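You operate a simulated robot arm through the tools that you are given. There is no shell and no other tool.

You run a simulated robot arm. Do the job below in one go: nothing can be reset, and whatever is moved stays where it is left.

TASK
Put things in order on the steel table. At the end: the teal grease cartridge is on the dark box; the silver steel sleeve stands on top of the white cover; the grey good block stands where the gold cable gland stood; the rubber buffer stands where the silver steel sleeve stood; the gold cable gland stands where the rubber buffer stood; whatever was shut is shut again. Leave all else as you found it, and nothing knocked over. Set down upright: grease cartridge.

Only the result counts: the job must be done as asked and must still hold three seconds after the hand-in. Knocking over, shifting, dropping, spilling or breaking anything else fails it. Lids that push on must go on centred and level and be pressed home; caps that screw on are set level and turned clockwise until they are tight.

THE ROBOT
A 6-joint arm with a two-finger gripper, fixed in place. Base frame: the origin is at the foot of the arm, x ahead of it, y to its left, z up; the work surface is at about z = 0. Units: m, degrees, N and s.
With the tool pointing down near the work surface it reaches from about 0.24 to 0.62 m from the base axis. Its first joint turns from -66.0 to 66.0 degrees. Payload 1.37 kg.
The TCP is the grasp point between the finger pads, 0.022 m short of the fingertips. In the tool frame z runs along the fingers and y along their closing line. The gripper opens to 0.092 m; its body begins 0.065 m behind the TCP.
Orientation is that of the tool frame in the base frame, as a unit quaternion [w, x, y, z]. With the fingers straight down and closing along the base's y, the tool's x points along the base's -x, its y along +y and its z along -z.

THE INTERFACE
- The arm moves only by the tool step_arm. Its argument "commands" is a list that holds one entry, the list of rows, each a list of 7 numbers: the turn, a rotation vector about the tool's x, y, z in degrees, then the shift along the tool's x, y, z in m, then the opening, from 0 (shut) to 1 (fully open). In form: [[[rx, ry, rz, dx, dy, dz, jaw], ...]]. A call has 1 to 20 rows; each row shifts and turns the commanded pose from where the row before left it, along the tool's axes as they then stand. Rows are played at 5 a second. More than 0.05 m and 8.6 degrees between two rows, or a gripper value outside its range, and nothing of the call is played. A pose out of reach is approached as far as the arm can. The call stops where the force on the tool passes 40 N (or 10 N more than at its start, if that is more) or the arm is blocked; 0.2 s more then pass. The fingers move at their own pace (about 0.0599 m/s each) and stop on an object; they squeeze with about 26 N. The grip force told is the motor's: it shows also when the fingers shut on nothing. Time passes only in rows, and 0.2 s behind the last, so rows that do not move let the fingers close. It gives the time, the measured TCP pose, the force on the tool (base axes), the opening and the grip force at its end, in the units of the frame above (readings bear some noise), with the torque about the TCP (base axes, N m) and any sound that the robot's microphone picked up.
- Cameras (640 x 400 px; columns grow to the right, rows downward): "scene" is fixed at [0.0074, -0.4136, 0.598]; the picture's right is [0.94, -0.33, 0.00], its down [-0.15, -0.42, -0.90] and it looks along [0.29, 0.85, -0.44] (base axes); focal length 334 px, centre (320, 200). "wrist" rides on the gripper at [0.071, 0.019, -0.102] in the tool frame; the picture's right is [-0.26, 0.97, 0.00], its down [-0.75, -0.20, -0.63] and it looks along [-0.60, -0.16, 0.78] (tool axes); focal length 280 px, centre (320, 200). There is no depth. A picture from a camera that has moved, and an enlarged one, comes with that camera's place and axes in the base frame and with its lens.
- grab_frame(camera): a new picture of that camera. The clock stands still meanwhile.
- close_up(camera, box): a new picture of the part [left, top, right, bottom] of that camera's present view, enlarged. The clock stands still meanwhile.
- hand_in(): hands the job in; it is judged then, once.

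Places have to be worked out from the pictures, the camera data and where the tool is seen. Open the gripper and draw the arm clear of the work before you hand the job in, unless the task says otherwise.

The tools are called after "Request:" as name(argument=value, ...) on one line, values as JSON. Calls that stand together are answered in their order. step_arm: Moves the arm, as the interface text tells. Its arguments: {"type":"object","properties":{"commands":{"type":"array","items":{"type":"array","items":{"type":"array","items":{"type":"number"}}}}},"required":["commands"]} The other tools are called the same way: grab_frame (camera) takes a picture; close_up (camera, box) takes an enlarged picture of a part of a camera's view; hand_in () hands the job in.

At the start:

```text
time_s: 0.0
tcp_pos: [0.2168, 0.2725, 0.3685]
ee_rot: [0.0, 0.0, 1.0, 0.0]
force: [0.5, 0.3, 0.0]
torque: [0.01, -0.02, 0.04]
gripper_width: 0.0917
finger_force: 0.2
```

scene: 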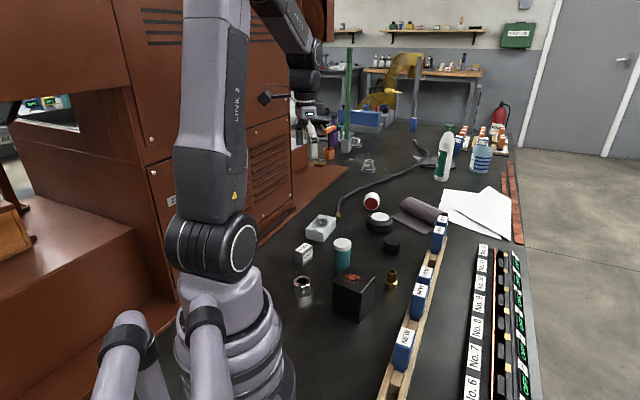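
wrist: 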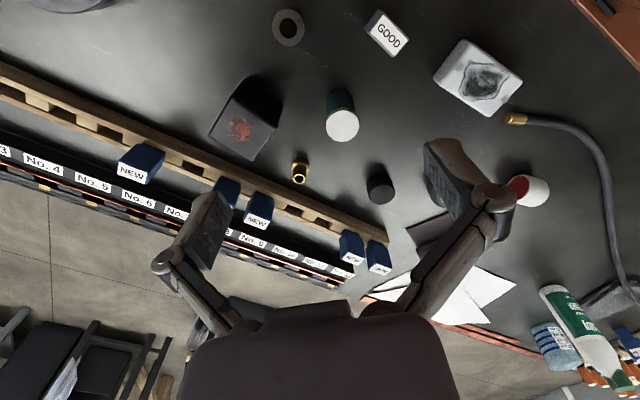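

The pictures show the table with sleeve, good block, cartridge, dark box, gland, rubber buffer, and some white things. I take enlarged views first to identify everything.

Request:
close_up(camera="scene", box=[270, 170, 470, 330])

Request:
close_up(camera="wrist", box=[180, 0, 560, 220])

Request:
close_up(camera="scene", box=[280, 230, 420, 330])

Request:
close_up(camera="scene", box=[290, 170, 460, 270])

```text
2.50 times, centred on (370, 250) of scene
camera zoom: at [0.0074, -0.4136, 0.598], right [0.94, -0.33, 0.0], down [-0.15, -0.42, -0.9], along [0.29, 0.85, -0.44], focal length 836 px, centre (195, 75)
```

zoom: 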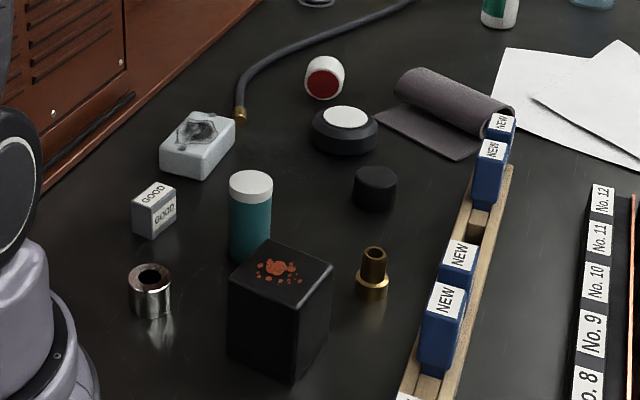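

```text
1.68 times, centred on (370, 110) of wrist
camera zoom: at [0.1455, 0.2902, 0.4703], right [0.26, 0.97, 0.0], down [0.75, -0.2, 0.62], along [0.6, -0.16, -0.78], focal length 472 px, centre (236, 352)
```

zoom: 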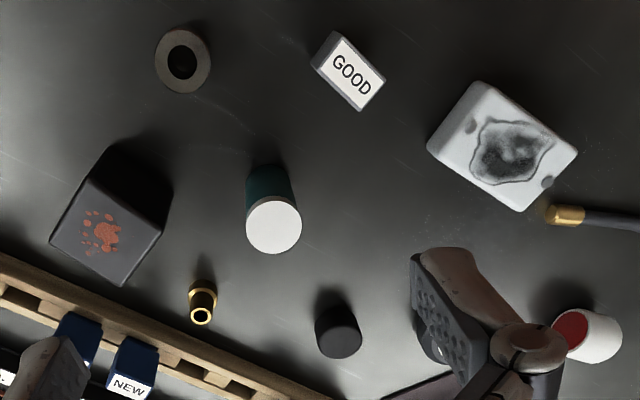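

```text
4.00 times, centred on (350, 280) of scene
camera zoom: at [0.0074, -0.4136, 0.598], right [0.94, -0.33, 0.0], down [-0.15, -0.42, -0.9], along [0.29, 0.85, -0.44], focal length 1338 px, centre (200, -120)
```

zoom: 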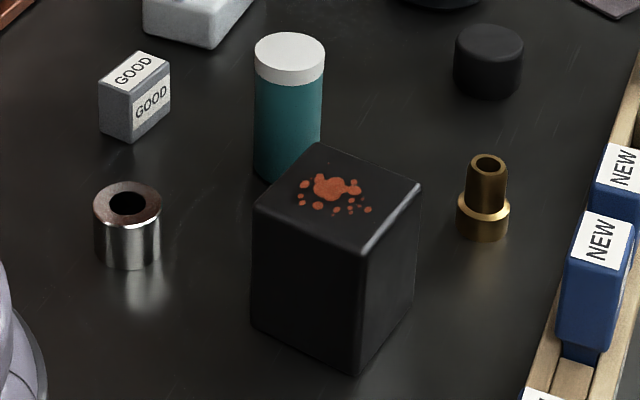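

```text
3.76 times, centred on (375, 220) of scene
camera zoom: at [0.0074, -0.4136, 0.598], right [0.94, -0.33, 0.0], down [-0.15, -0.42, -0.9], along [0.29, 0.85, -0.44], focal length 1259 px, centre (113, 125)
```

zoom: 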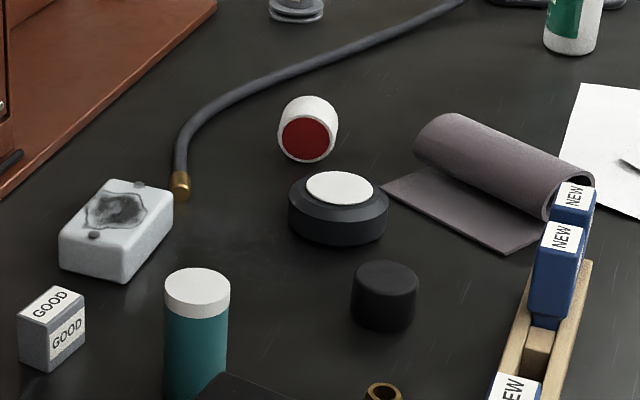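

The white rectangular stained piece at about (0.33, 0.51) looks like the reachable white cover; the sleeve is at about (0.183, 0.235). I move to hover above the sleeve to check its place with the wrist camera.

Request:
step_arm(commands=[[[0, 0, 0, 0.0068, -0.0074, 0.04, 1], [0, 0, 0, 0.0068, -0.0074, 0.04, 1], [0, 0, 0, 0.0068, -0.0074, 0.04, 1], [0, 0, 0, 0.0068, -0.0074, 0.04, 1], [0, 0, 0, 0.0068, -0.0074, 0.03, 1], [0, 0, 0, 0, 0, 0, 1]]])

Request:
grab_frame(camera="wrist")

Request:
grab_frame(camera="scene")

```text
time_s: 1.4
tcp_pos: [0.1831, 0.2358, 0.179]
ee_rot: [0.001, 0.001, 1.0, 0.001]
force: [0.6, -0.1, 0.0]
torque: [-0.01, -0.02, 0.02]
gripper_width: 0.0921
finger_force: 0.0
```

```text
taken
camera wrist: at [0.1113, 0.2535, 0.2796], right [0.26, 0.97, 0.0], down [0.75, -0.2, 0.62], along [0.6, -0.16, -0.78], focal length 280 px, centre (320, 200)
```

wrist: 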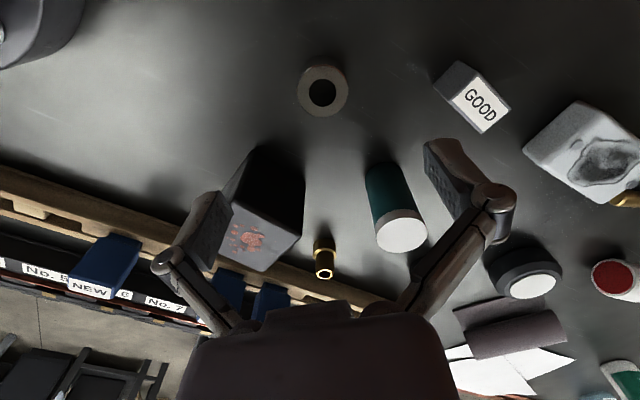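

```text
taken
```

scene: 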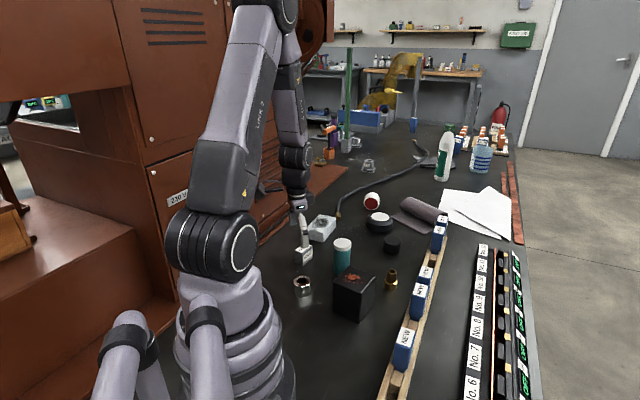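

The sleeve's rim centre falls at pixel (322,90), almost exactly under the TCP, so it stands at about (0.183, 0.236). I enlarge that and the white cover for accuracy.

Request:
close_up(camera="wrist", box=[272, 50, 372, 130])

Request:
close_up(camera="wrist", box=[420, 50, 640, 220])

Request:
close_up(camera="wrist", box=[180, 120, 460, 300])

Request:
close_up(camera="wrist", box=[460, 220, 640, 330])

```text
5.00 times, centred on (322, 90) of wrist
camera zoom: at [0.1113, 0.2535, 0.2796], right [0.26, 0.97, 0.0], down [0.75, -0.2, 0.62], along [0.6, -0.16, -0.78], focal length 1402 px, centre (310, 750)
```

zoom: 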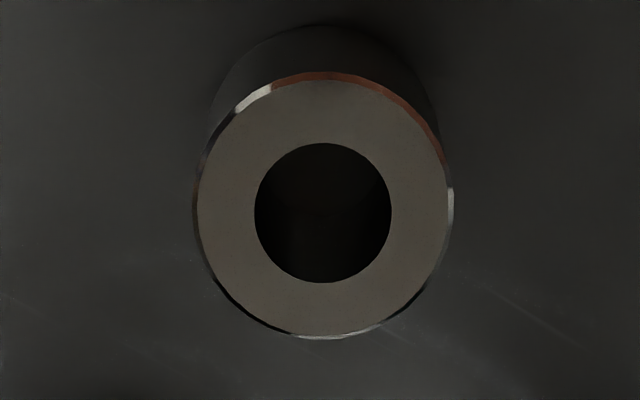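

```text
2.35 times, centred on (530, 135) of wrist
camera zoom: at [0.1113, 0.2535, 0.2796], right [0.26, 0.97, 0.0], down [0.75, -0.2, 0.62], along [0.6, -0.16, -0.78], focal length 660 px, centre (-174, 353)
```

zoom: 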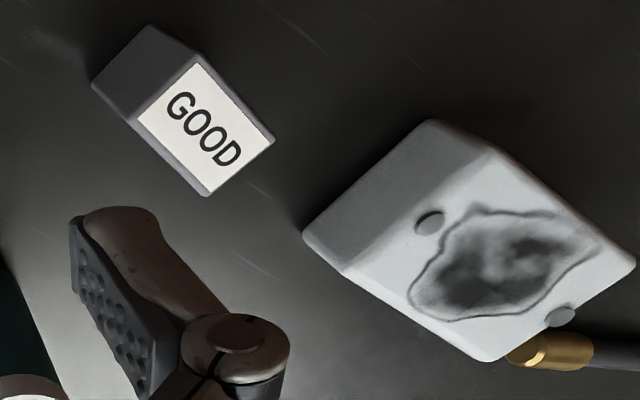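

```text
2.22 times, centred on (320, 210) of wrist
camera zoom: at [0.1113, 0.2535, 0.2796], right [0.26, 0.97, 0.0], down [0.75, -0.2, 0.62], along [0.6, -0.16, -0.78], focal length 623 px, centre (320, 178)
```

zoom: 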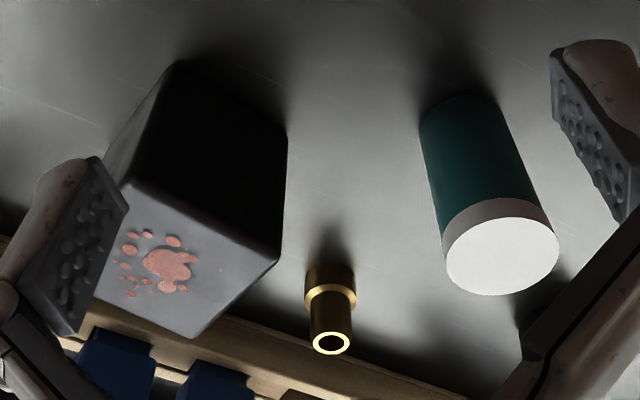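

```text
3.56 times, centred on (550, 275) of wrist
camera zoom: at [0.1113, 0.2535, 0.2796], right [0.26, 0.97, 0.0], down [0.75, -0.2, 0.62], along [0.6, -0.16, -0.78], focal length 997 px, centre (-498, -67)
```

zoom: 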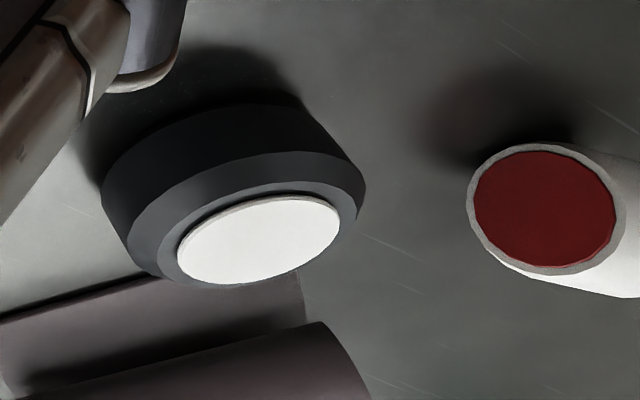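

The cover is the stained white box with two screws (centre about (0.331, 0.493), top about z 0.032, 0.061 x 0.107 m). The sleeve centre works out at (0.185, 0.236), about 0.042 tall and wide; I go down over it and grip it.

Request:
step_arm(commands=[[[0, 0, 0, -0.001, 0, 0.04, 1], [0, 0, 0, -0.001, 0, 0.04, 1], [0, 0, 0, 0, 0, 0.035, 1], [0, 0, 0, 0, 0, 0.02, 1], [0, 0, 0, 0, 0, 0.015, 1], [0, 0, 0, 0, 0, 0, 1], [0, 0, 0, 0, 0, 0, 0], [0, 0, 0, 0, 0, 0, 0], [0, 0, 0, 0, 0, 0, 0], [0, 0, 0, 0, 0, 0, 0]]])

Request:
grab_frame(camera="wrist")

```text
time_s: 3.6
tcp_pos: [0.1846, 0.2353, 0.0296]
ee_rot: [0.0, 0.0, 1.0, -0.001]
force: [-1.3, -0.8, 5.4]
torque: [-0.14, -0.11, 0.0]
gripper_width: 0.0455
finger_force: 26.2
```

```text
taken
camera wrist: at [0.1136, 0.2533, 0.1302], right [0.26, 0.97, 0.0], down [0.75, -0.2, 0.62], along [0.6, -0.16, -0.78], focal length 280 px, centre (320, 200)
```

wrist: 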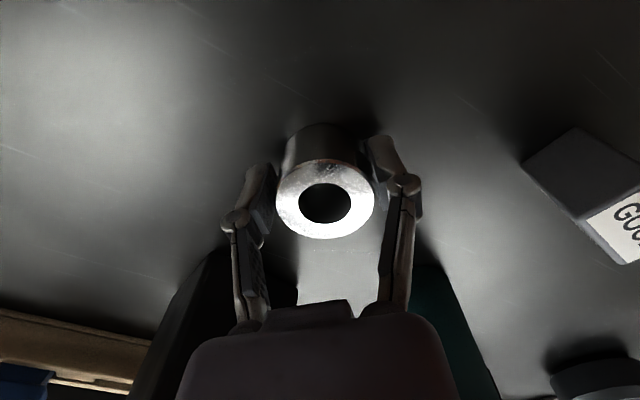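

The sleeve is held (opening 0.0455) and its centre reads (0.1845, 0.236), which will be the buffer's target. I lift it and carry it high over towards the white cover.

Request:
step_arm(commands=[[[0, 0, 0, 0, 0, -0.02, 0], [0, 0, 0, 0, 0, -0.03, 0], [0, 0, 0, 0, 0, -0.04, 0], [0, 0, 0, 0, 0, -0.04, 0], [0, 0, 0, -0.0183, 0.0322, 0, 0], [0, 0, 0, -0.0183, 0.0322, 0, 0], [0, 0, 0, -0.0183, 0.0322, 0, 0], [0, 0, 0, -0.0183, 0.0322, 0, 0], [0, 0, 0, -0.0183, 0.0322, 0, 0], [0, 0, 0, -0.0183, 0.0322, 0, 0], [0, 0, 0, -0.0183, 0.0322, 0, 0], [0, 0, 0, -0.0183, 0.0322, 0, 0], [0, 0, 0, 0, 0, 0, 0]]])

Request:
grab_frame(camera="wrist")

Request:
grab_frame(camera="scene")

```text
time_s: 6.4
tcp_pos: [0.3285, 0.4946, 0.1591]
ee_rot: [0.0, 0.001, 1.0, 0.001]
force: [0.1, -0.7, -3.3]
torque: [-0.01, 0.03, -0.04]
gripper_width: 0.0445
finger_force: 26.2
```

```text
taken
camera wrist: at [0.2592, 0.512, 0.2595], right [0.26, 0.97, 0.0], down [0.75, -0.2, 0.62], along [0.6, -0.16, -0.78], focal length 280 px, centre (320, 200)
```

wrist: 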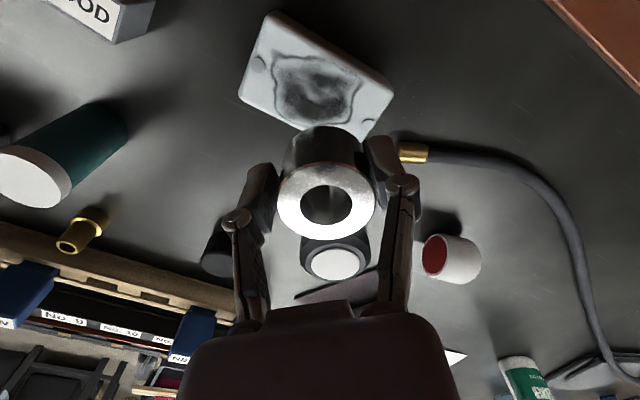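

```text
taken
```

scene: 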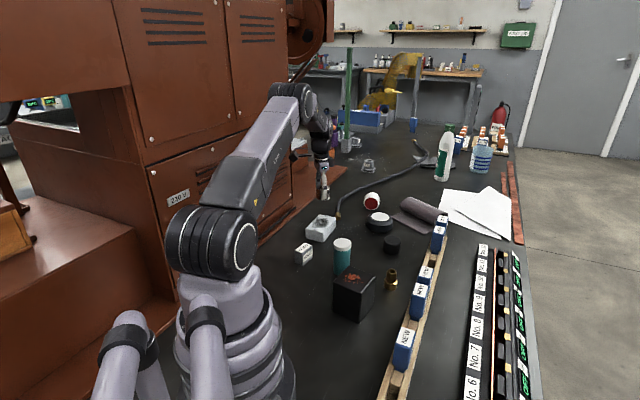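

The sleeve hangs above the cover. I enlarge the cover in the wrist view to fix its centre before lowering.

Request:
close_up(camera="wrist", box=[220, 0, 420, 140])

Request:
close_up(camera="scene", box=[280, 130, 420, 270])

```text
2.86 times, centred on (320, 70) of wrist
camera zoom: at [0.2592, 0.512, 0.2595], right [0.26, 0.97, 0.0], down [0.75, -0.2, 0.62], along [0.6, -0.16, -0.78], focal length 801 px, centre (320, 571)
```

zoom: 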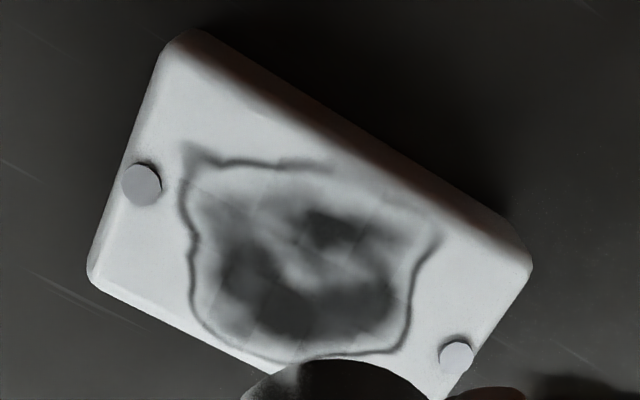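

```text
2.86 times, centred on (350, 200) of scene
camera zoom: at [0.0074, -0.4136, 0.598], right [0.94, -0.33, 0.0], down [-0.15, -0.42, -0.9], along [0.29, 0.85, -0.44], focal length 956 px, centre (234, 200)
```

zoom: 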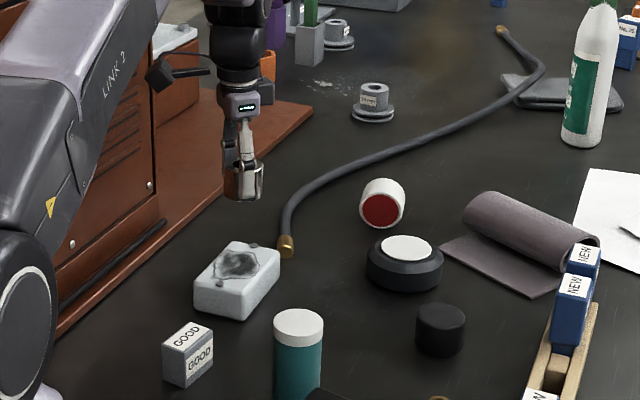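

I want the cover's top height and centre more exactly, so I enlarge it from the scene camera.

Request:
close_up(camera="scene", box=[296, 205, 346, 250])

Request:
close_up(camera="scene", box=[285, 135, 345, 185])

```text
8.89 times, centred on (321, 228) of scene
camera zoom: at [0.0074, -0.4136, 0.598], right [0.94, -0.33, 0.0], down [-0.15, -0.42, -0.9], along [0.29, 0.85, -0.44], focal length 2973 px, centre (311, -44)
```

zoom: 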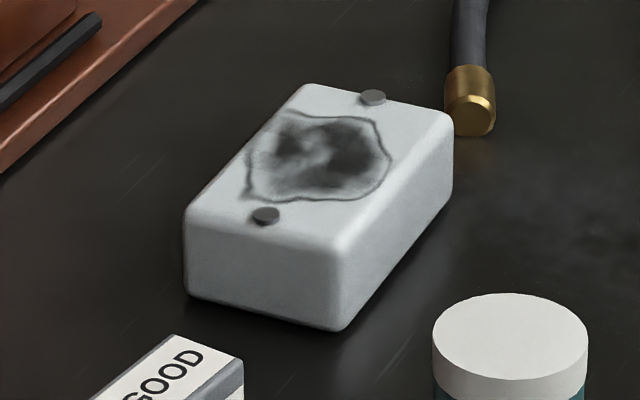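

```text
8.00 times, centred on (315, 160) of scene
camera zoom: at [0.0074, -0.4136, 0.598], right [0.94, -0.33, 0.0], down [-0.15, -0.42, -0.9], along [0.29, 0.85, -0.44], focal length 2676 px, centre (360, 520)
```

zoom: 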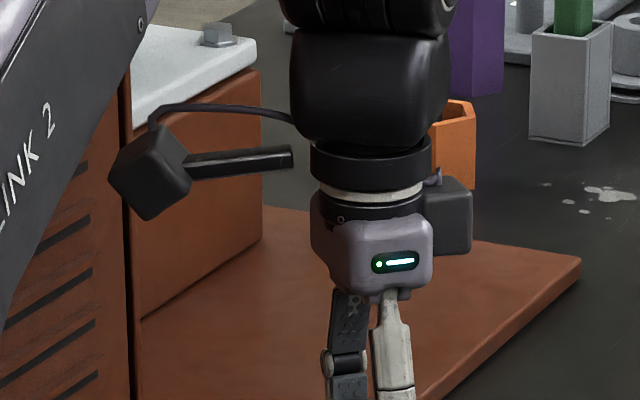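

From the scene view the cover's top is at z about 0.038, and its centre (screw midpoint) about (0.328, 0.492). I correct the place by a few mm and lower to just above it.

Request:
step_arm(commands=[[[0, 0, 0, 0.0005, -0.003, 0.02, 0], [0, 0, 0, 0, 0, 0.03, 0], [0, 0, 0, 0, 0, 0.02, 0], [0, 0, 0, 0, 0, 0.01, 0], [0, 0, 0, 0, 0, 0, 0]]])

Request:
grab_frame(camera="wrist")

Request:
close_up(camera="scene", box=[280, 180, 360, 250])

```text
time_s: 7.6
tcp_pos: [0.3297, 0.4914, 0.0792]
ee_rot: [0.0, 0.001, 1.0, 0.0]
force: [0.3, -0.6, -3.4]
torque: [-0.01, 0.04, 0.0]
gripper_width: 0.0444
finger_force: 25.9
```

```text
taken
camera wrist: at [0.259, 0.5082, 0.1801], right [0.26, 0.97, 0.0], down [0.75, -0.2, 0.62], along [0.6, -0.16, -0.78], focal length 280 px, centre (320, 200)
```

wrist: 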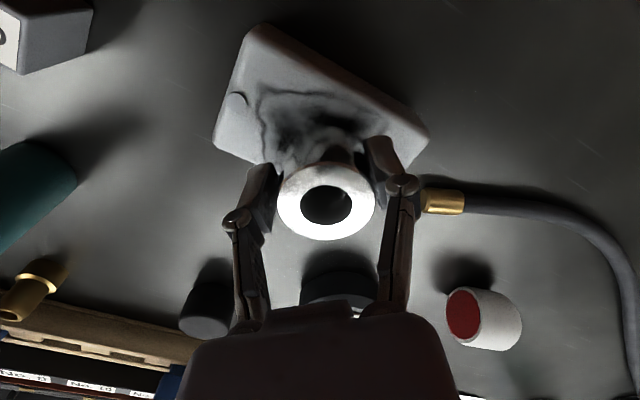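

```text
5.71 times, centred on (320, 215) of scene
camera zoom: at [0.0074, -0.4136, 0.598], right [0.94, -0.33, 0.0], down [-0.15, -0.42, -0.9], along [0.29, 0.85, -0.44], focal length 1911 px, centre (320, 114)
```

zoom: 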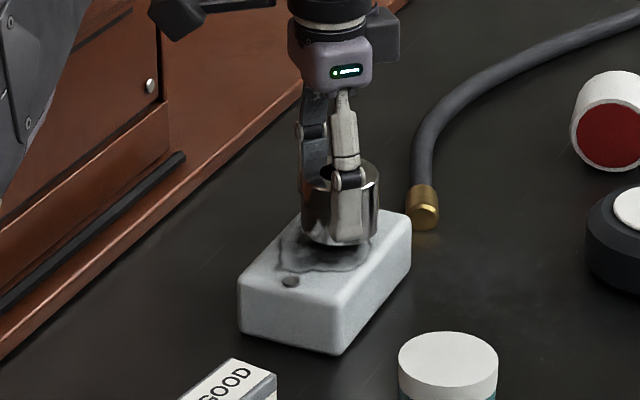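

The sleeve hovers about 1 cm above the cover. I enlarge both views to compare its place relative to the cover directly.

Request:
close_up(camera="wrist", box=[200, 10, 440, 250])

Request:
close_up(camera="scene", box=[300, 205, 345, 245])

```text
1.67 times, centred on (320, 130) of wrist
camera zoom: at [0.259, 0.5082, 0.1801], right [0.26, 0.97, 0.0], down [0.75, -0.2, 0.62], along [0.6, -0.16, -0.78], focal length 467 px, centre (320, 317)
```

zoom: 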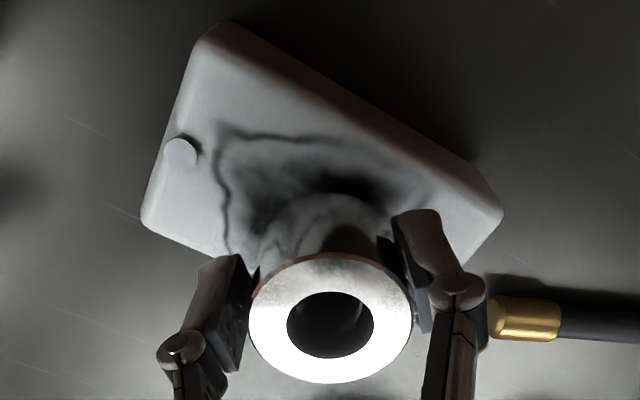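

```text
10.00 times, centred on (322, 225) of scene
camera zoom: at [0.0074, -0.4136, 0.598], right [0.94, -0.33, 0.0], down [-0.15, -0.42, -0.9], along [0.29, 0.85, -0.44], focal length 3345 px, centre (295, -50)
```

zoom: 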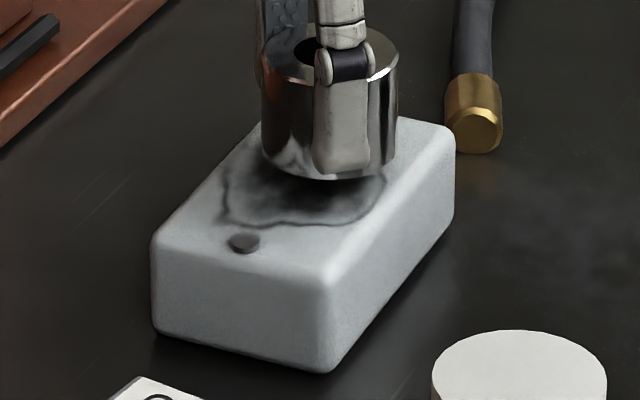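

The sleeve turns out shorter (about 0.034) than I assumed, so it sits about 6 mm forward of the TCP in the grip and about 8 mm too far in +x over the cover. I shift back 8 mm, then lower slowly until contact.

Request:
step_arm(commands=[[[0, 0, 0, 0.008, -0.001, 0, 0], [0, 0, 0, 0, 0, 0.006, 0], [0, 0, 0, 0, 0, 0.002, 0], [0, 0, 0, 0, 0, 0, 0]]])

Request:
close_up(camera="scene", box=[300, 205, 345, 245])

Request:
close_up(camera="wrist", box=[200, 10, 440, 250])

```text
time_s: 8.6
tcp_pos: [0.3211, 0.4896, 0.0706]
ee_rot: [0.0, 0.0, 1.0, 0.001]
force: [0.1, 0.3, -2.5]
torque: [0.04, 0.01, 0.0]
gripper_width: 0.0447
finger_force: 25.8
```

```text
10.00 times, centred on (322, 225) of scene
camera zoom: at [0.0074, -0.4136, 0.598], right [0.94, -0.33, 0.0], down [-0.15, -0.42, -0.9], along [0.29, 0.85, -0.44], focal length 3345 px, centre (295, -50)
```

zoom: 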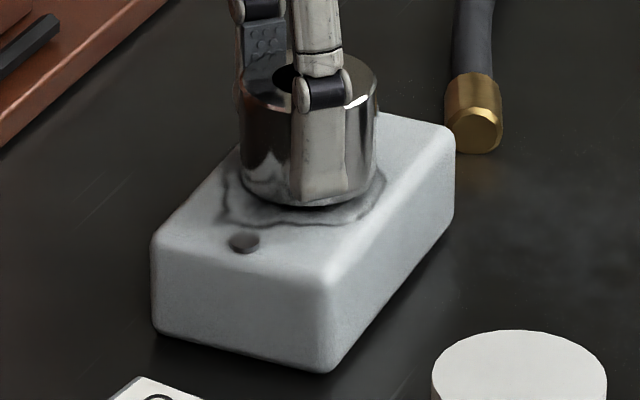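

```text
1.67 times, centred on (320, 130) of wrist
camera zoom: at [0.2511, 0.5072, 0.1721], right [0.26, 0.97, 0.0], down [0.75, -0.2, 0.62], along [0.6, -0.16, -0.78], focal length 467 px, centre (320, 317)
```

zoom: 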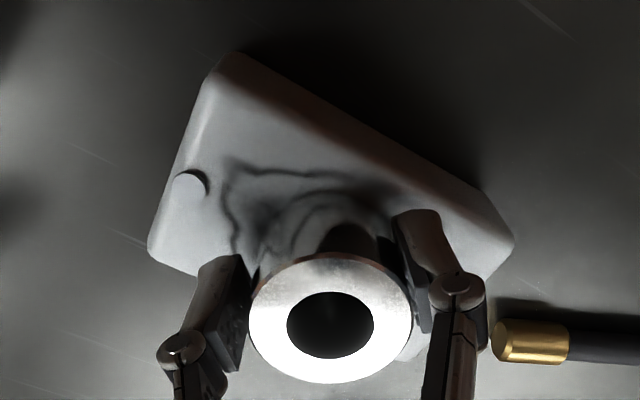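

The sleeve now sits over the cover's centre in both views. I lower in 1 mm steps and watch the force.

Request:
step_arm(commands=[[[0, 0, 0, 0, 0, 0.001, 0], [0, 0, 0, 0, 0, 0.001, 0], [0, 0, 0, 0, 0, 0, 0]]])

```text
time_s: 9.4
tcp_pos: [0.3222, 0.4892, 0.0698]
ee_rot: [-0.001, -0.001, 1.0, 0.0]
force: [-1.1, -0.8, 3.1]
torque: [0.09, -0.01, 0.05]
gripper_width: 0.0446
finger_force: 26.4
```

Contact shows (force z rose from -2.5 to +3.1 N), so the sleeve rests on the cover. I open the fingers and then rise straight up.

Request:
step_arm(commands=[[[0, 0, 0, 0, 0, 0, 0.6], [0, 0, 0, 0, 0, 0, 0.9], [0, 0, 0, 0, 0, 0, 1], [0, 0, 0, 0, 0, 0, 1], [0, 0, 0, 0, 0, -0.01, 1], [0, 0, 0, 0, 0, -0.03, 1], [0, 0, 0, 0, 0, -0.04, 1], [0, 0, 0, 0, 0, -0.03, 1], [0, 0, 0, 0, 0, 0, 1]]])

Request:
close_up(camera="scene", box=[280, 190, 360, 260])

Request:
grab_frame(camera="wrist")

```text
time_s: 11.4
tcp_pos: [0.3204, 0.4894, 0.1795]
ee_rot: [0.001, -0.001, 1.0, 0.001]
force: [-0.5, 0.4, -0.2]
torque: [0.02, 0.01, -0.01]
gripper_width: 0.0917
finger_force: 0.0
```

```text
5.71 times, centred on (320, 225) of scene
camera zoom: at [0.0074, -0.4136, 0.598], right [0.94, -0.33, 0.0], down [-0.15, -0.42, -0.9], along [0.29, 0.85, -0.44], focal length 1911 px, centre (320, 57)
```

zoom: 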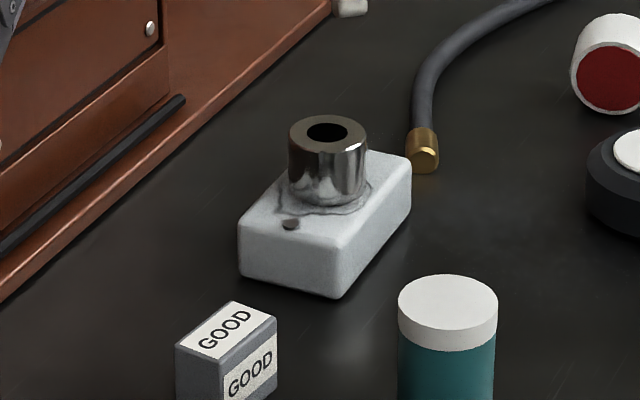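

```text
taken
camera wrist: at [0.251, 0.5068, 0.2805], right [0.26, 0.97, 0.0], down [0.75, -0.2, 0.62], along [0.6, -0.16, -0.78], focal length 280 px, centre (320, 200)
```

wrist: 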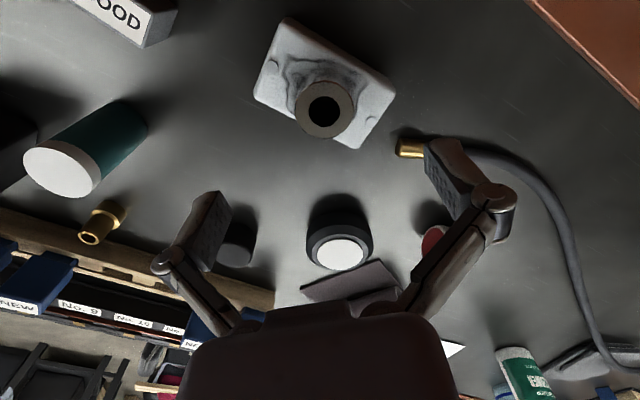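

The sleeve stands centred on the cover. Now I move above the rubber buffer (about (0.49, 0.314)) to localise it and the rail beside it.

Request:
step_arm(commands=[[[0, 0, 0, -0.027, -0.0292, 0, 1], [0, 0, 0, -0.027, -0.0292, 0, 1], [0, 0, 0, -0.027, -0.0292, 0, 1], [0, 0, 0, -0.027, -0.0292, 0, 1], [0, 0, 0, -0.027, -0.0292, 0, 1], [0, 0, 0, -0.027, -0.0292, 0, 1], [0, 0, 0, 0, 0, 0, 1]]])

Request:
grab_frame(camera="wrist")

Request:
grab_frame(camera="scene")

```text
time_s: 13.0
tcp_pos: [0.4851, 0.3149, 0.1801]
ee_rot: [0.0, -0.001, 1.0, 0.001]
force: [-0.1, 0.2, 0.2]
torque: [0.01, 0.01, -0.02]
gripper_width: 0.092
finger_force: 0.1
```

```text
taken
camera wrist: at [0.4134, 0.3322, 0.2805], right [0.26, 0.97, 0.0], down [0.75, -0.2, 0.62], along [0.6, -0.16, -0.78], focal length 280 px, centre (320, 200)
```

wrist: 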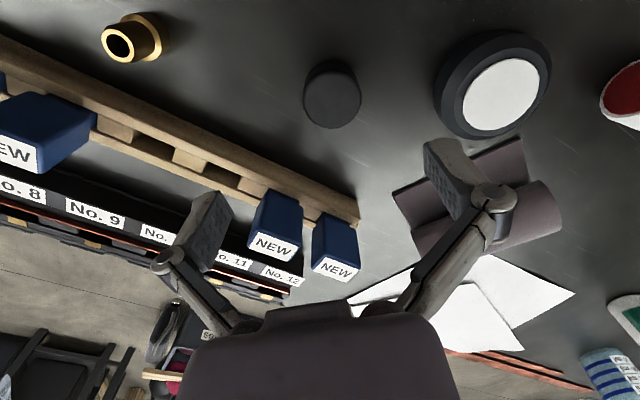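

```text
taken
```

scene: 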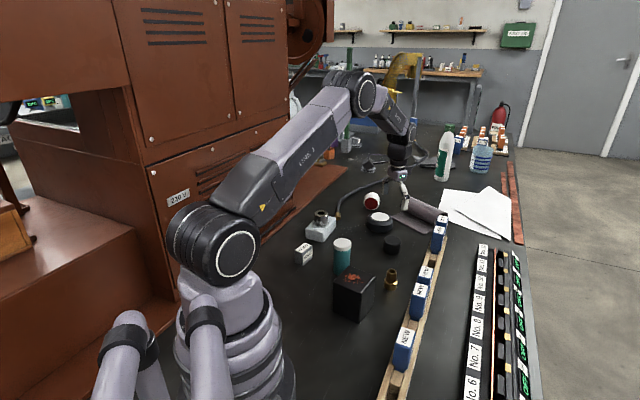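

The buffer is seen just under the TCP at pixel (333,100), clear of the rail. I enlarge it to measure its centre and diameter.

Request:
close_up(camera="wrist", box=[280, 40, 400, 140])

Request:
close_up(camera="wrist", box=[60, 0, 220, 110])

Request:
close_up(camera="scene", box=[360, 220, 430, 300])

```text
4.00 times, centred on (340, 90) of wrist
camera zoom: at [0.4134, 0.3322, 0.2805], right [0.26, 0.97, 0.0], down [0.75, -0.2, 0.62], along [0.6, -0.16, -0.78], focal length 1122 px, centre (240, 640)
```

zoom: 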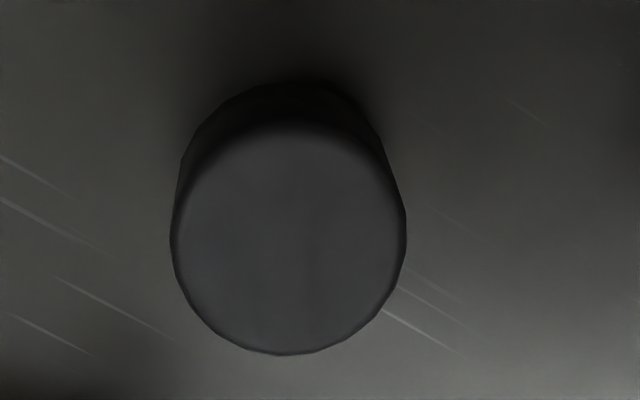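

```text
3.64 times, centred on (140, 55) of wrist
camera zoom: at [0.4134, 0.3322, 0.2805], right [0.26, 0.97, 0.0], down [0.75, -0.2, 0.62], along [0.6, -0.16, -0.78], focal length 1020 px, centre (974, 727)
```

zoom: 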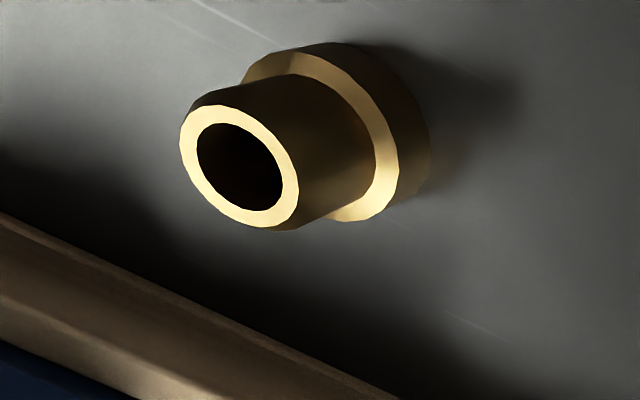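

```text
5.00 times, centred on (395, 260) of scene
camera zoom: at [0.0074, -0.4136, 0.598], right [0.94, -0.33, 0.0], down [-0.15, -0.42, -0.9], along [0.29, 0.85, -0.44], focal length 1672 px, centre (-55, -100)
```

zoom: 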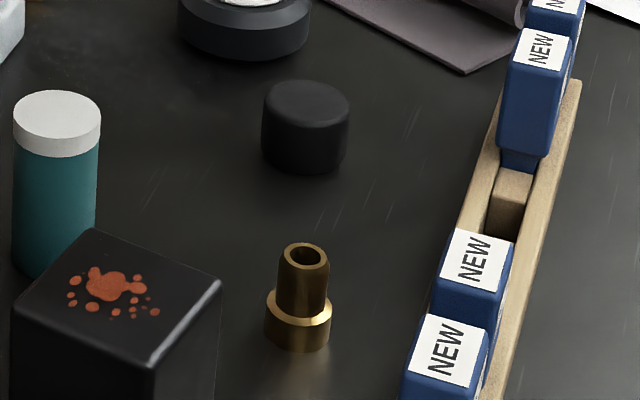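

The buffer's centre comes out at about (0.500, 0.321), diameter about 0.052, height about 0.035. I shift over it, descend and grip.

Request:
step_arm(commands=[[[0, 0, 0, -0.015, 0.006, 0.02, 1], [0, 0, 0, 0, 0, 0.04, 1], [0, 0, 0, 0, 0, 0.04, 1], [0, 0, 0, 0, 0, 0.03, 1], [0, 0, 0, 0, 0, 0.02, 1], [0, 0, 0, 0, 0, 0, 1]]])

Request:
grab_frame(camera="wrist")

Request:
close_up(camera="scene", box=[350, 190, 440, 270])

```text
time_s: 14.4
tcp_pos: [0.4979, 0.3212, 0.0283]
ee_rot: [0.001, 0.0, 1.0, 0.001]
force: [-0.6, -0.3, 0.1]
torque: [0.01, 0.01, 0.01]
gripper_width: 0.0916
finger_force: 0.0
```

```text
taken
camera wrist: at [0.4278, 0.3388, 0.1292], right [0.26, 0.97, 0.0], down [0.75, -0.2, 0.62], along [0.6, -0.16, -0.78], focal length 280 px, centre (320, 200)
```

wrist: 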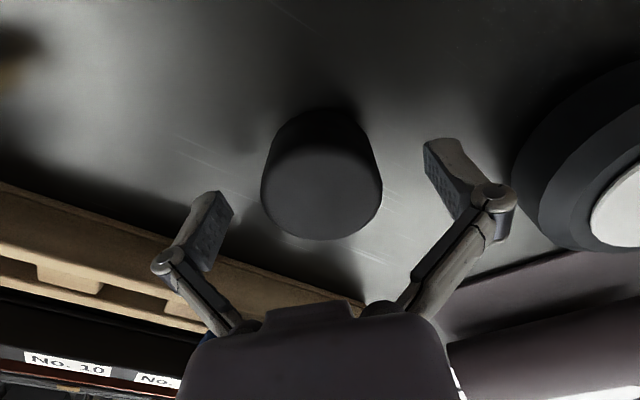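

```text
5.00 times, centred on (395, 230) of scene
camera zoom: at [0.0074, -0.4136, 0.598], right [0.94, -0.33, 0.0], down [-0.15, -0.42, -0.9], along [0.29, 0.85, -0.44], focal length 1672 px, centre (-55, 50)
```

zoom: 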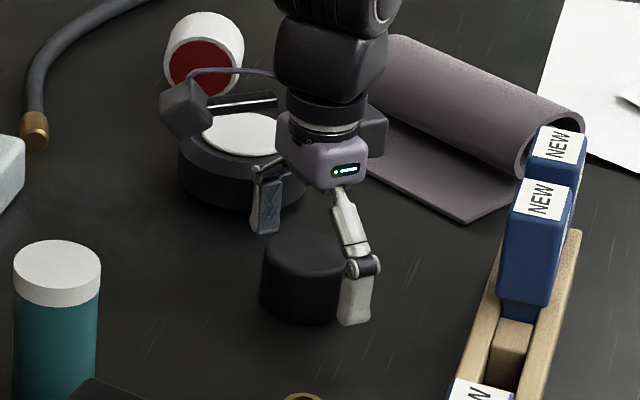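

The fingers straddle the buffer with its centre about 2-3 mm ahead of the TCP, y matching. I close the gripper on it.

Request:
step_arm(commands=[[[0, 0, 0, 0, 0, 0, 0], [0, 0, 0, 0, 0, 0, 0], [0, 0, 0, 0, 0, 0, 0], [0, 0, 0, 0, 0, 0, 0]]])

Request:
grab_frame(camera="wrist")

```text
time_s: 15.4
tcp_pos: [0.4987, 0.3217, 0.0293]
ee_rot: [-0.001, 0.0, 1.0, 0.001]
force: [-1.6, 2.6, 6.2]
torque: [-0.02, 0.05, 0.02]
gripper_width: 0.0507
finger_force: 26.1
```

```text
taken
camera wrist: at [0.4279, 0.3391, 0.1302], right [0.26, 0.97, 0.0], down [0.75, -0.21, 0.63], along [0.6, -0.16, -0.78], focal length 280 px, centre (320, 200)
```

wrist: 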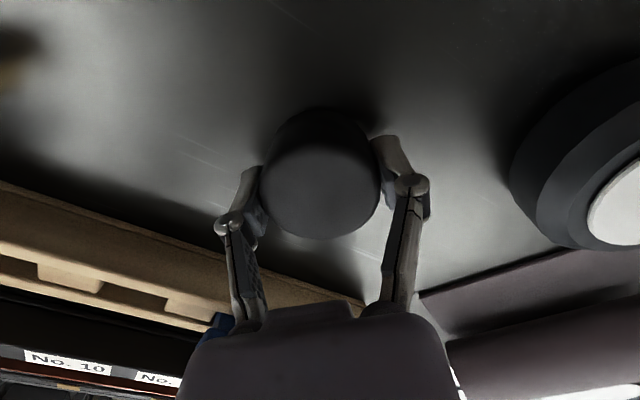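

The buffer is held (opening 0.0507). I lift it well above the cartridge's height and carry it to the sleeve's old place, target buffer centre (0.1875, 0.2355).

Request:
step_arm(commands=[[[0, 0, 0, 0, 0, -0.02, 0], [0, 0, 0, 0, 0, -0.04, 0], [0, 0, 0, 0, 0, -0.05, 0], [0, 0, 0, 0, 0, -0.05, 0], [0, 0, 0, 0.0391, -0.0108, 0, 0], [0, 0, 0, 0.0391, -0.0108, 0, 0], [0, 0, 0, 0.0391, -0.0108, 0, 0], [0, 0, 0, 0.0391, -0.0108, 0, 0], [0, 0, 0, 0.0391, -0.0108, 0, 0], [0, 0, 0, 0.0391, -0.0108, 0, 0], [0, 0, 0, 0.0391, -0.0108, 0, 0], [0, 0, 0, 0.0391, -0.0108, 0, 0], [0, 0, 0, 0, 0, 0, 0]]])

Request:
grab_frame(camera="wrist")

Request:
grab_frame(camera="scene")

```text
time_s: 18.2
tcp_pos: [0.1879, 0.2342, 0.1879]
ee_rot: [0.0, 0.0, 1.0, 0.002]
force: [-0.4, 0.0, -0.7]
torque: [0.01, -0.01, -0.01]
gripper_width: 0.0508
finger_force: 25.7
```

```text
taken
camera wrist: at [0.1157, 0.2512, 0.2897], right [0.26, 0.97, 0.0], down [0.75, -0.21, 0.62], along [0.6, -0.16, -0.78], focal length 280 px, centre (320, 200)
```

wrist: 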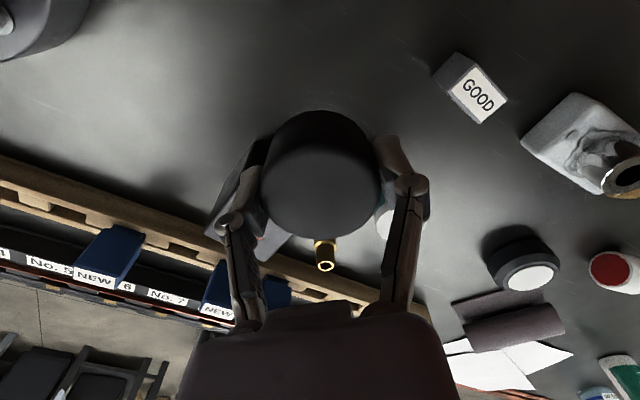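

```text
taken
```

scene: 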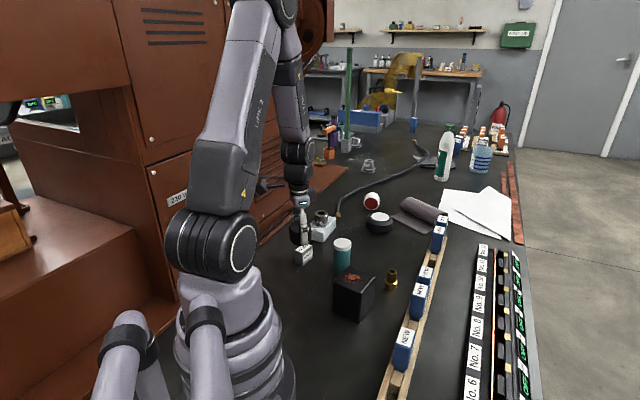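

The TCP is above the old sleeve place. I correct by about 2.5 mm and lower to just above the table.

Request:
step_arm(commands=[[[0, 0, 0, 0.0025, 0.0015, 0.04, 0], [0, 0, 0, 0, 0, 0.04, 0], [0, 0, 0, 0, 0, 0.04, 0], [0, 0, 0, 0, 0, 0.025, 0], [0, 0, 0, 0, 0, 0.01, 0], [0, 0, 0, 0, 0, 0, 0]]])

Request:
close_up(camera="scene", box=[270, 220, 370, 320])

Request:
grab_frame(camera="wrist")

```text
time_s: 19.6
tcp_pos: [0.1843, 0.2361, 0.0332]
ee_rot: [-0.001, 0.0, 1.0, 0.002]
force: [0.4, -0.7, -1.3]
torque: [-0.01, 0.02, 0.02]
gripper_width: 0.0507
finger_force: 26.1
```

```text
4.00 times, centred on (320, 270) of scene
camera zoom: at [0.0074, -0.4136, 0.598], right [0.94, -0.33, 0.0], down [-0.15, -0.42, -0.9], along [0.29, 0.85, -0.44], focal length 1338 px, centre (320, -80)
```

zoom: 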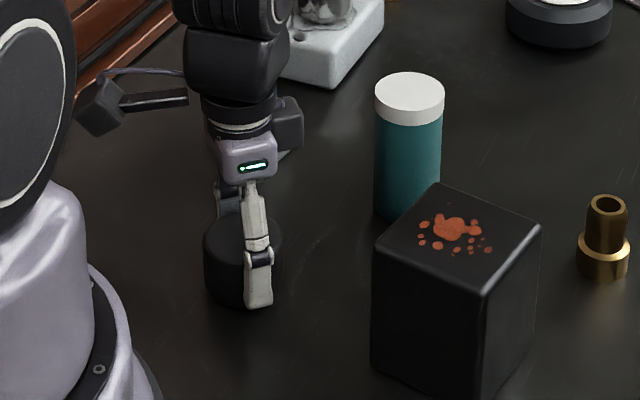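

```text
taken
camera wrist: at [0.1134, 0.2531, 0.1346], right [0.26, 0.97, 0.0], down [0.75, -0.2, 0.62], along [0.6, -0.16, -0.78], focal length 280 px, centre (320, 200)
```

wrist: 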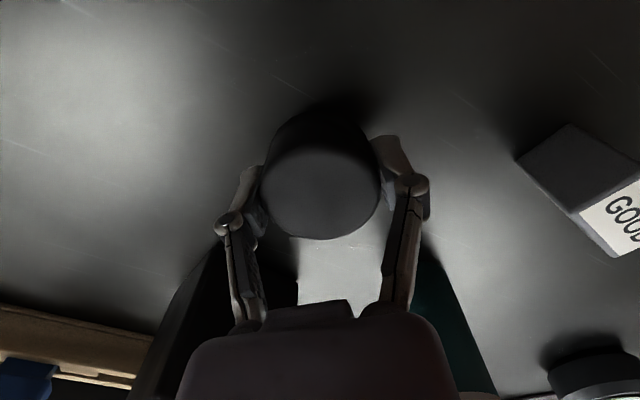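

Compared with the first picture (sleeve centred at column 247 in this scale), the buffer is about 2 mm left, so I shift +1.5 mm in x and set down in small steps.

Request:
step_arm(commands=[[[0, 0, 0, -0.0015, 0, 0.002, 0], [0, 0, 0, 0, 0, 0.001, 0], [0, 0, 0, 0, 0, 0.001, 0], [0, 0, 0, 0, 0, 0, 0]]])

```text
time_s: 20.6
tcp_pos: [0.1853, 0.2357, 0.031]
ee_rot: [0.0, 0.0, 1.0, 0.001]
force: [0.0, 0.3, -1.5]
torque: [0.01, 0.02, -0.01]
gripper_width: 0.0506
finger_force: 26.2
```

No contact yet; I lower another 2 mm in small steps.

Request:
step_arm(commands=[[[0, 0, 0, 0, 0, 0.001, 0], [0, 0, 0, 0, 0, 0, 0]]])

Request:
step_arm(commands=[[[0, 0, 0, 0, 0, 0.001, 0], [0, 0, 0, 0, 0, 0, 0]]])

```text
time_s: 21.2
tcp_pos: [0.1846, 0.235, 0.0293]
ee_rot: [0.0, 0.0, 1.0, 0.001]
force: [0.3, -0.2, -0.3]
torque: [-0.03, 0.01, 0.06]
gripper_width: 0.0506
finger_force: 25.9
```

```text
time_s: 21.8
tcp_pos: [0.186, 0.2352, 0.0295]
ee_rot: [0.0, -0.001, 1.0, 0.002]
force: [-4.3, -1.9, 24.8]
torque: [-0.03, 0.07, -0.05]
gripper_width: 0.0508
finger_force: 26.1
```

Firm contact with the table (25 N). I back off 1 mm to relieve it, release and rise.

Request:
step_arm(commands=[[[0, 0, 0, 0, 0, -0.0008, 0], [0, 0, 0, 0, 0, 0, 0.7], [0, 0, 0, 0, 0, 0, 1], [0, 0, 0, 0, 0, 0, 1], [0, 0, 0, 0, 0, 0, 1], [0, 0, 0, 0, 0, -0.02, 1], [0, 0, 0, 0, 0, -0.04, 1], [0, 0, 0, 0, 0, -0.05, 1], [0, 0, 0, 0, 0, -0.05, 1], [0, 0, 0, 0, 0, 0, 1]]])

Request:
close_up(camera="scene", box=[280, 230, 420, 330])

Request:
grab_frame(camera="wrist")

```text
time_s: 24.0
tcp_pos: [0.1845, 0.2351, 0.1893]
ee_rot: [0.0, 0.0, 1.0, 0.0]
force: [-0.1, 0.2, -0.4]
torque: [-0.02, -0.01, 0.01]
gripper_width: 0.092
finger_force: 0.2
```

```text
4.00 times, centred on (350, 280) of scene
camera zoom: at [0.0074, -0.4136, 0.598], right [0.94, -0.33, 0.0], down [-0.15, -0.42, -0.9], along [0.29, 0.85, -0.44], focal length 1338 px, centre (200, -120)
```

zoom: 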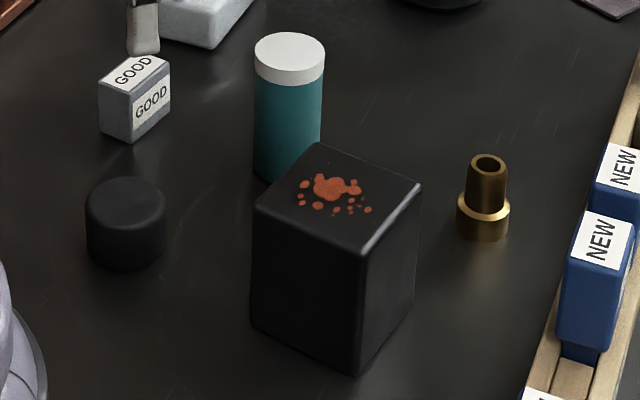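

```text
taken
camera wrist: at [0.1132, 0.2521, 0.2906], right [0.26, 0.97, 0.0], down [0.75, -0.2, 0.62], along [0.6, -0.16, -0.78], focal length 280 px, centre (320, 200)
```

wrist: 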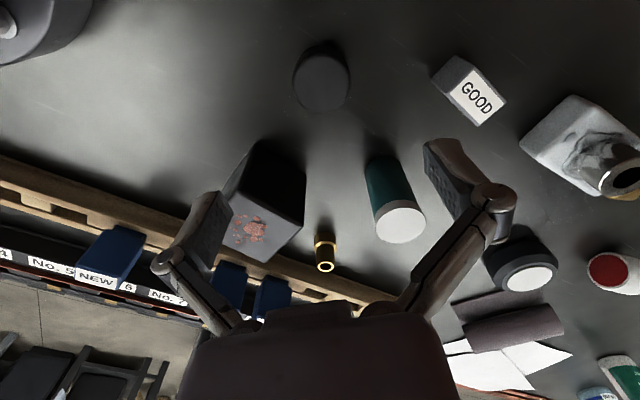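

The buffer stands where the sleeve stood, within about 1 mm by the pictures. Next I move above the gland (about (0.414, 0.181)) and turn the tool 30° so the fingers keep clear of the rail and the box.

Request:
step_arm(commands=[[[0, 0, 0, -0.0375, -0.009, 0, 1], [0, 0, 0, -0.0375, -0.009, 0, 1], [0, 0, 0, -0.0375, -0.009, 0, 1], [0, 0, 0, -0.0375, -0.009, 0, 1], [0, 0, 0, -0.0375, -0.009, 0, 1], [0, 0, 0, -0.0375, -0.009, 0, 1], [0, 0, 7.5, 0, 0, 0, 1], [0, 0, 7.5, 0, 0, 0, 1], [0, 0, 7.5, 0, 0, 0, 1], [0, 0, 7.5, 0, 0, 0, 1], [0, 0, 0, 0, 0, 0, 1]]])

Request:
grab_frame(camera="wrist")

Request:
grab_frame(camera="scene")

```text
time_s: 26.4
tcp_pos: [0.4088, 0.1818, 0.189]
ee_rot: [0.0, 0.26, 0.966, 0.0]
force: [-0.6, 0.2, 0.0]
torque: [0.01, -0.02, -0.04]
gripper_width: 0.0919
finger_force: 0.0
```

```text
taken
camera wrist: at [0.3583, 0.232, 0.29], right [0.71, 0.7, 0.0], down [0.55, -0.56, 0.62], along [0.44, -0.44, -0.78], focal length 280 px, centre (320, 200)
```

wrist: 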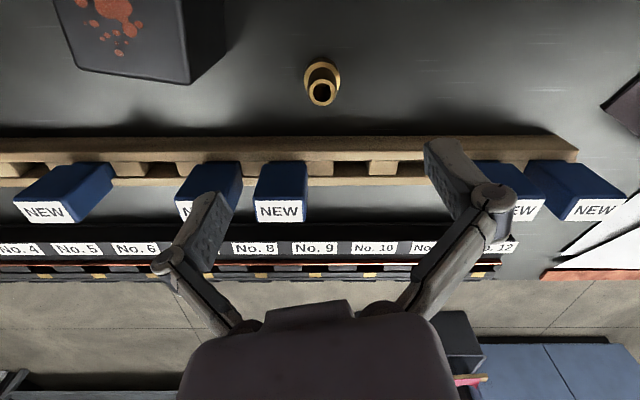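

```text
taken
```

scene: 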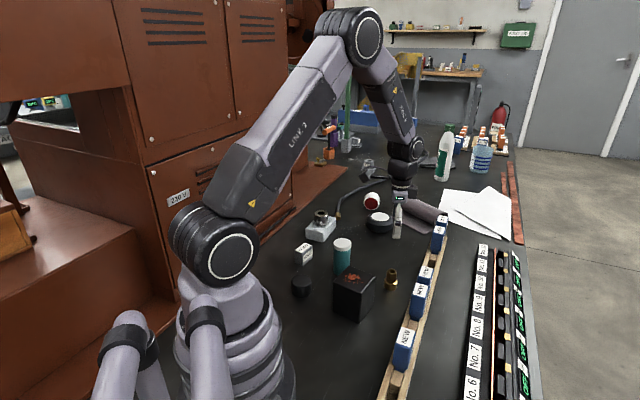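

The gland is seen just under the TCP with the rail parallel to the finger line. I enlarge it to measure its exact centre.

Request:
close_up(camera="wrist", box=[280, 40, 360, 120])

Request:
close_up(camera="wrist", box=[240, 40, 480, 230])

```text
5.00 times, centred on (320, 80) of wrist
camera zoom: at [0.3583, 0.232, 0.29], right [0.71, 0.7, 0.0], down [0.55, -0.56, 0.62], along [0.44, -0.44, -0.78], focal length 1402 px, centre (320, 800)
```

zoom: 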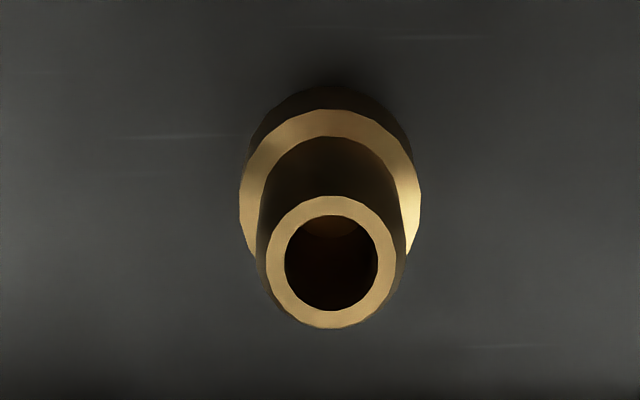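

```text
2.11 times, centred on (360, 135) of wrist
camera zoom: at [0.3583, 0.232, 0.29], right [0.71, 0.7, 0.0], down [0.55, -0.56, 0.62], along [0.44, -0.44, -0.78], focal length 590 px, centre (236, 337)
```

zoom: 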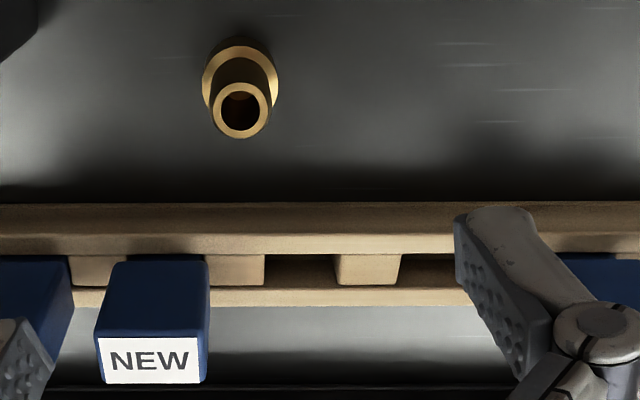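

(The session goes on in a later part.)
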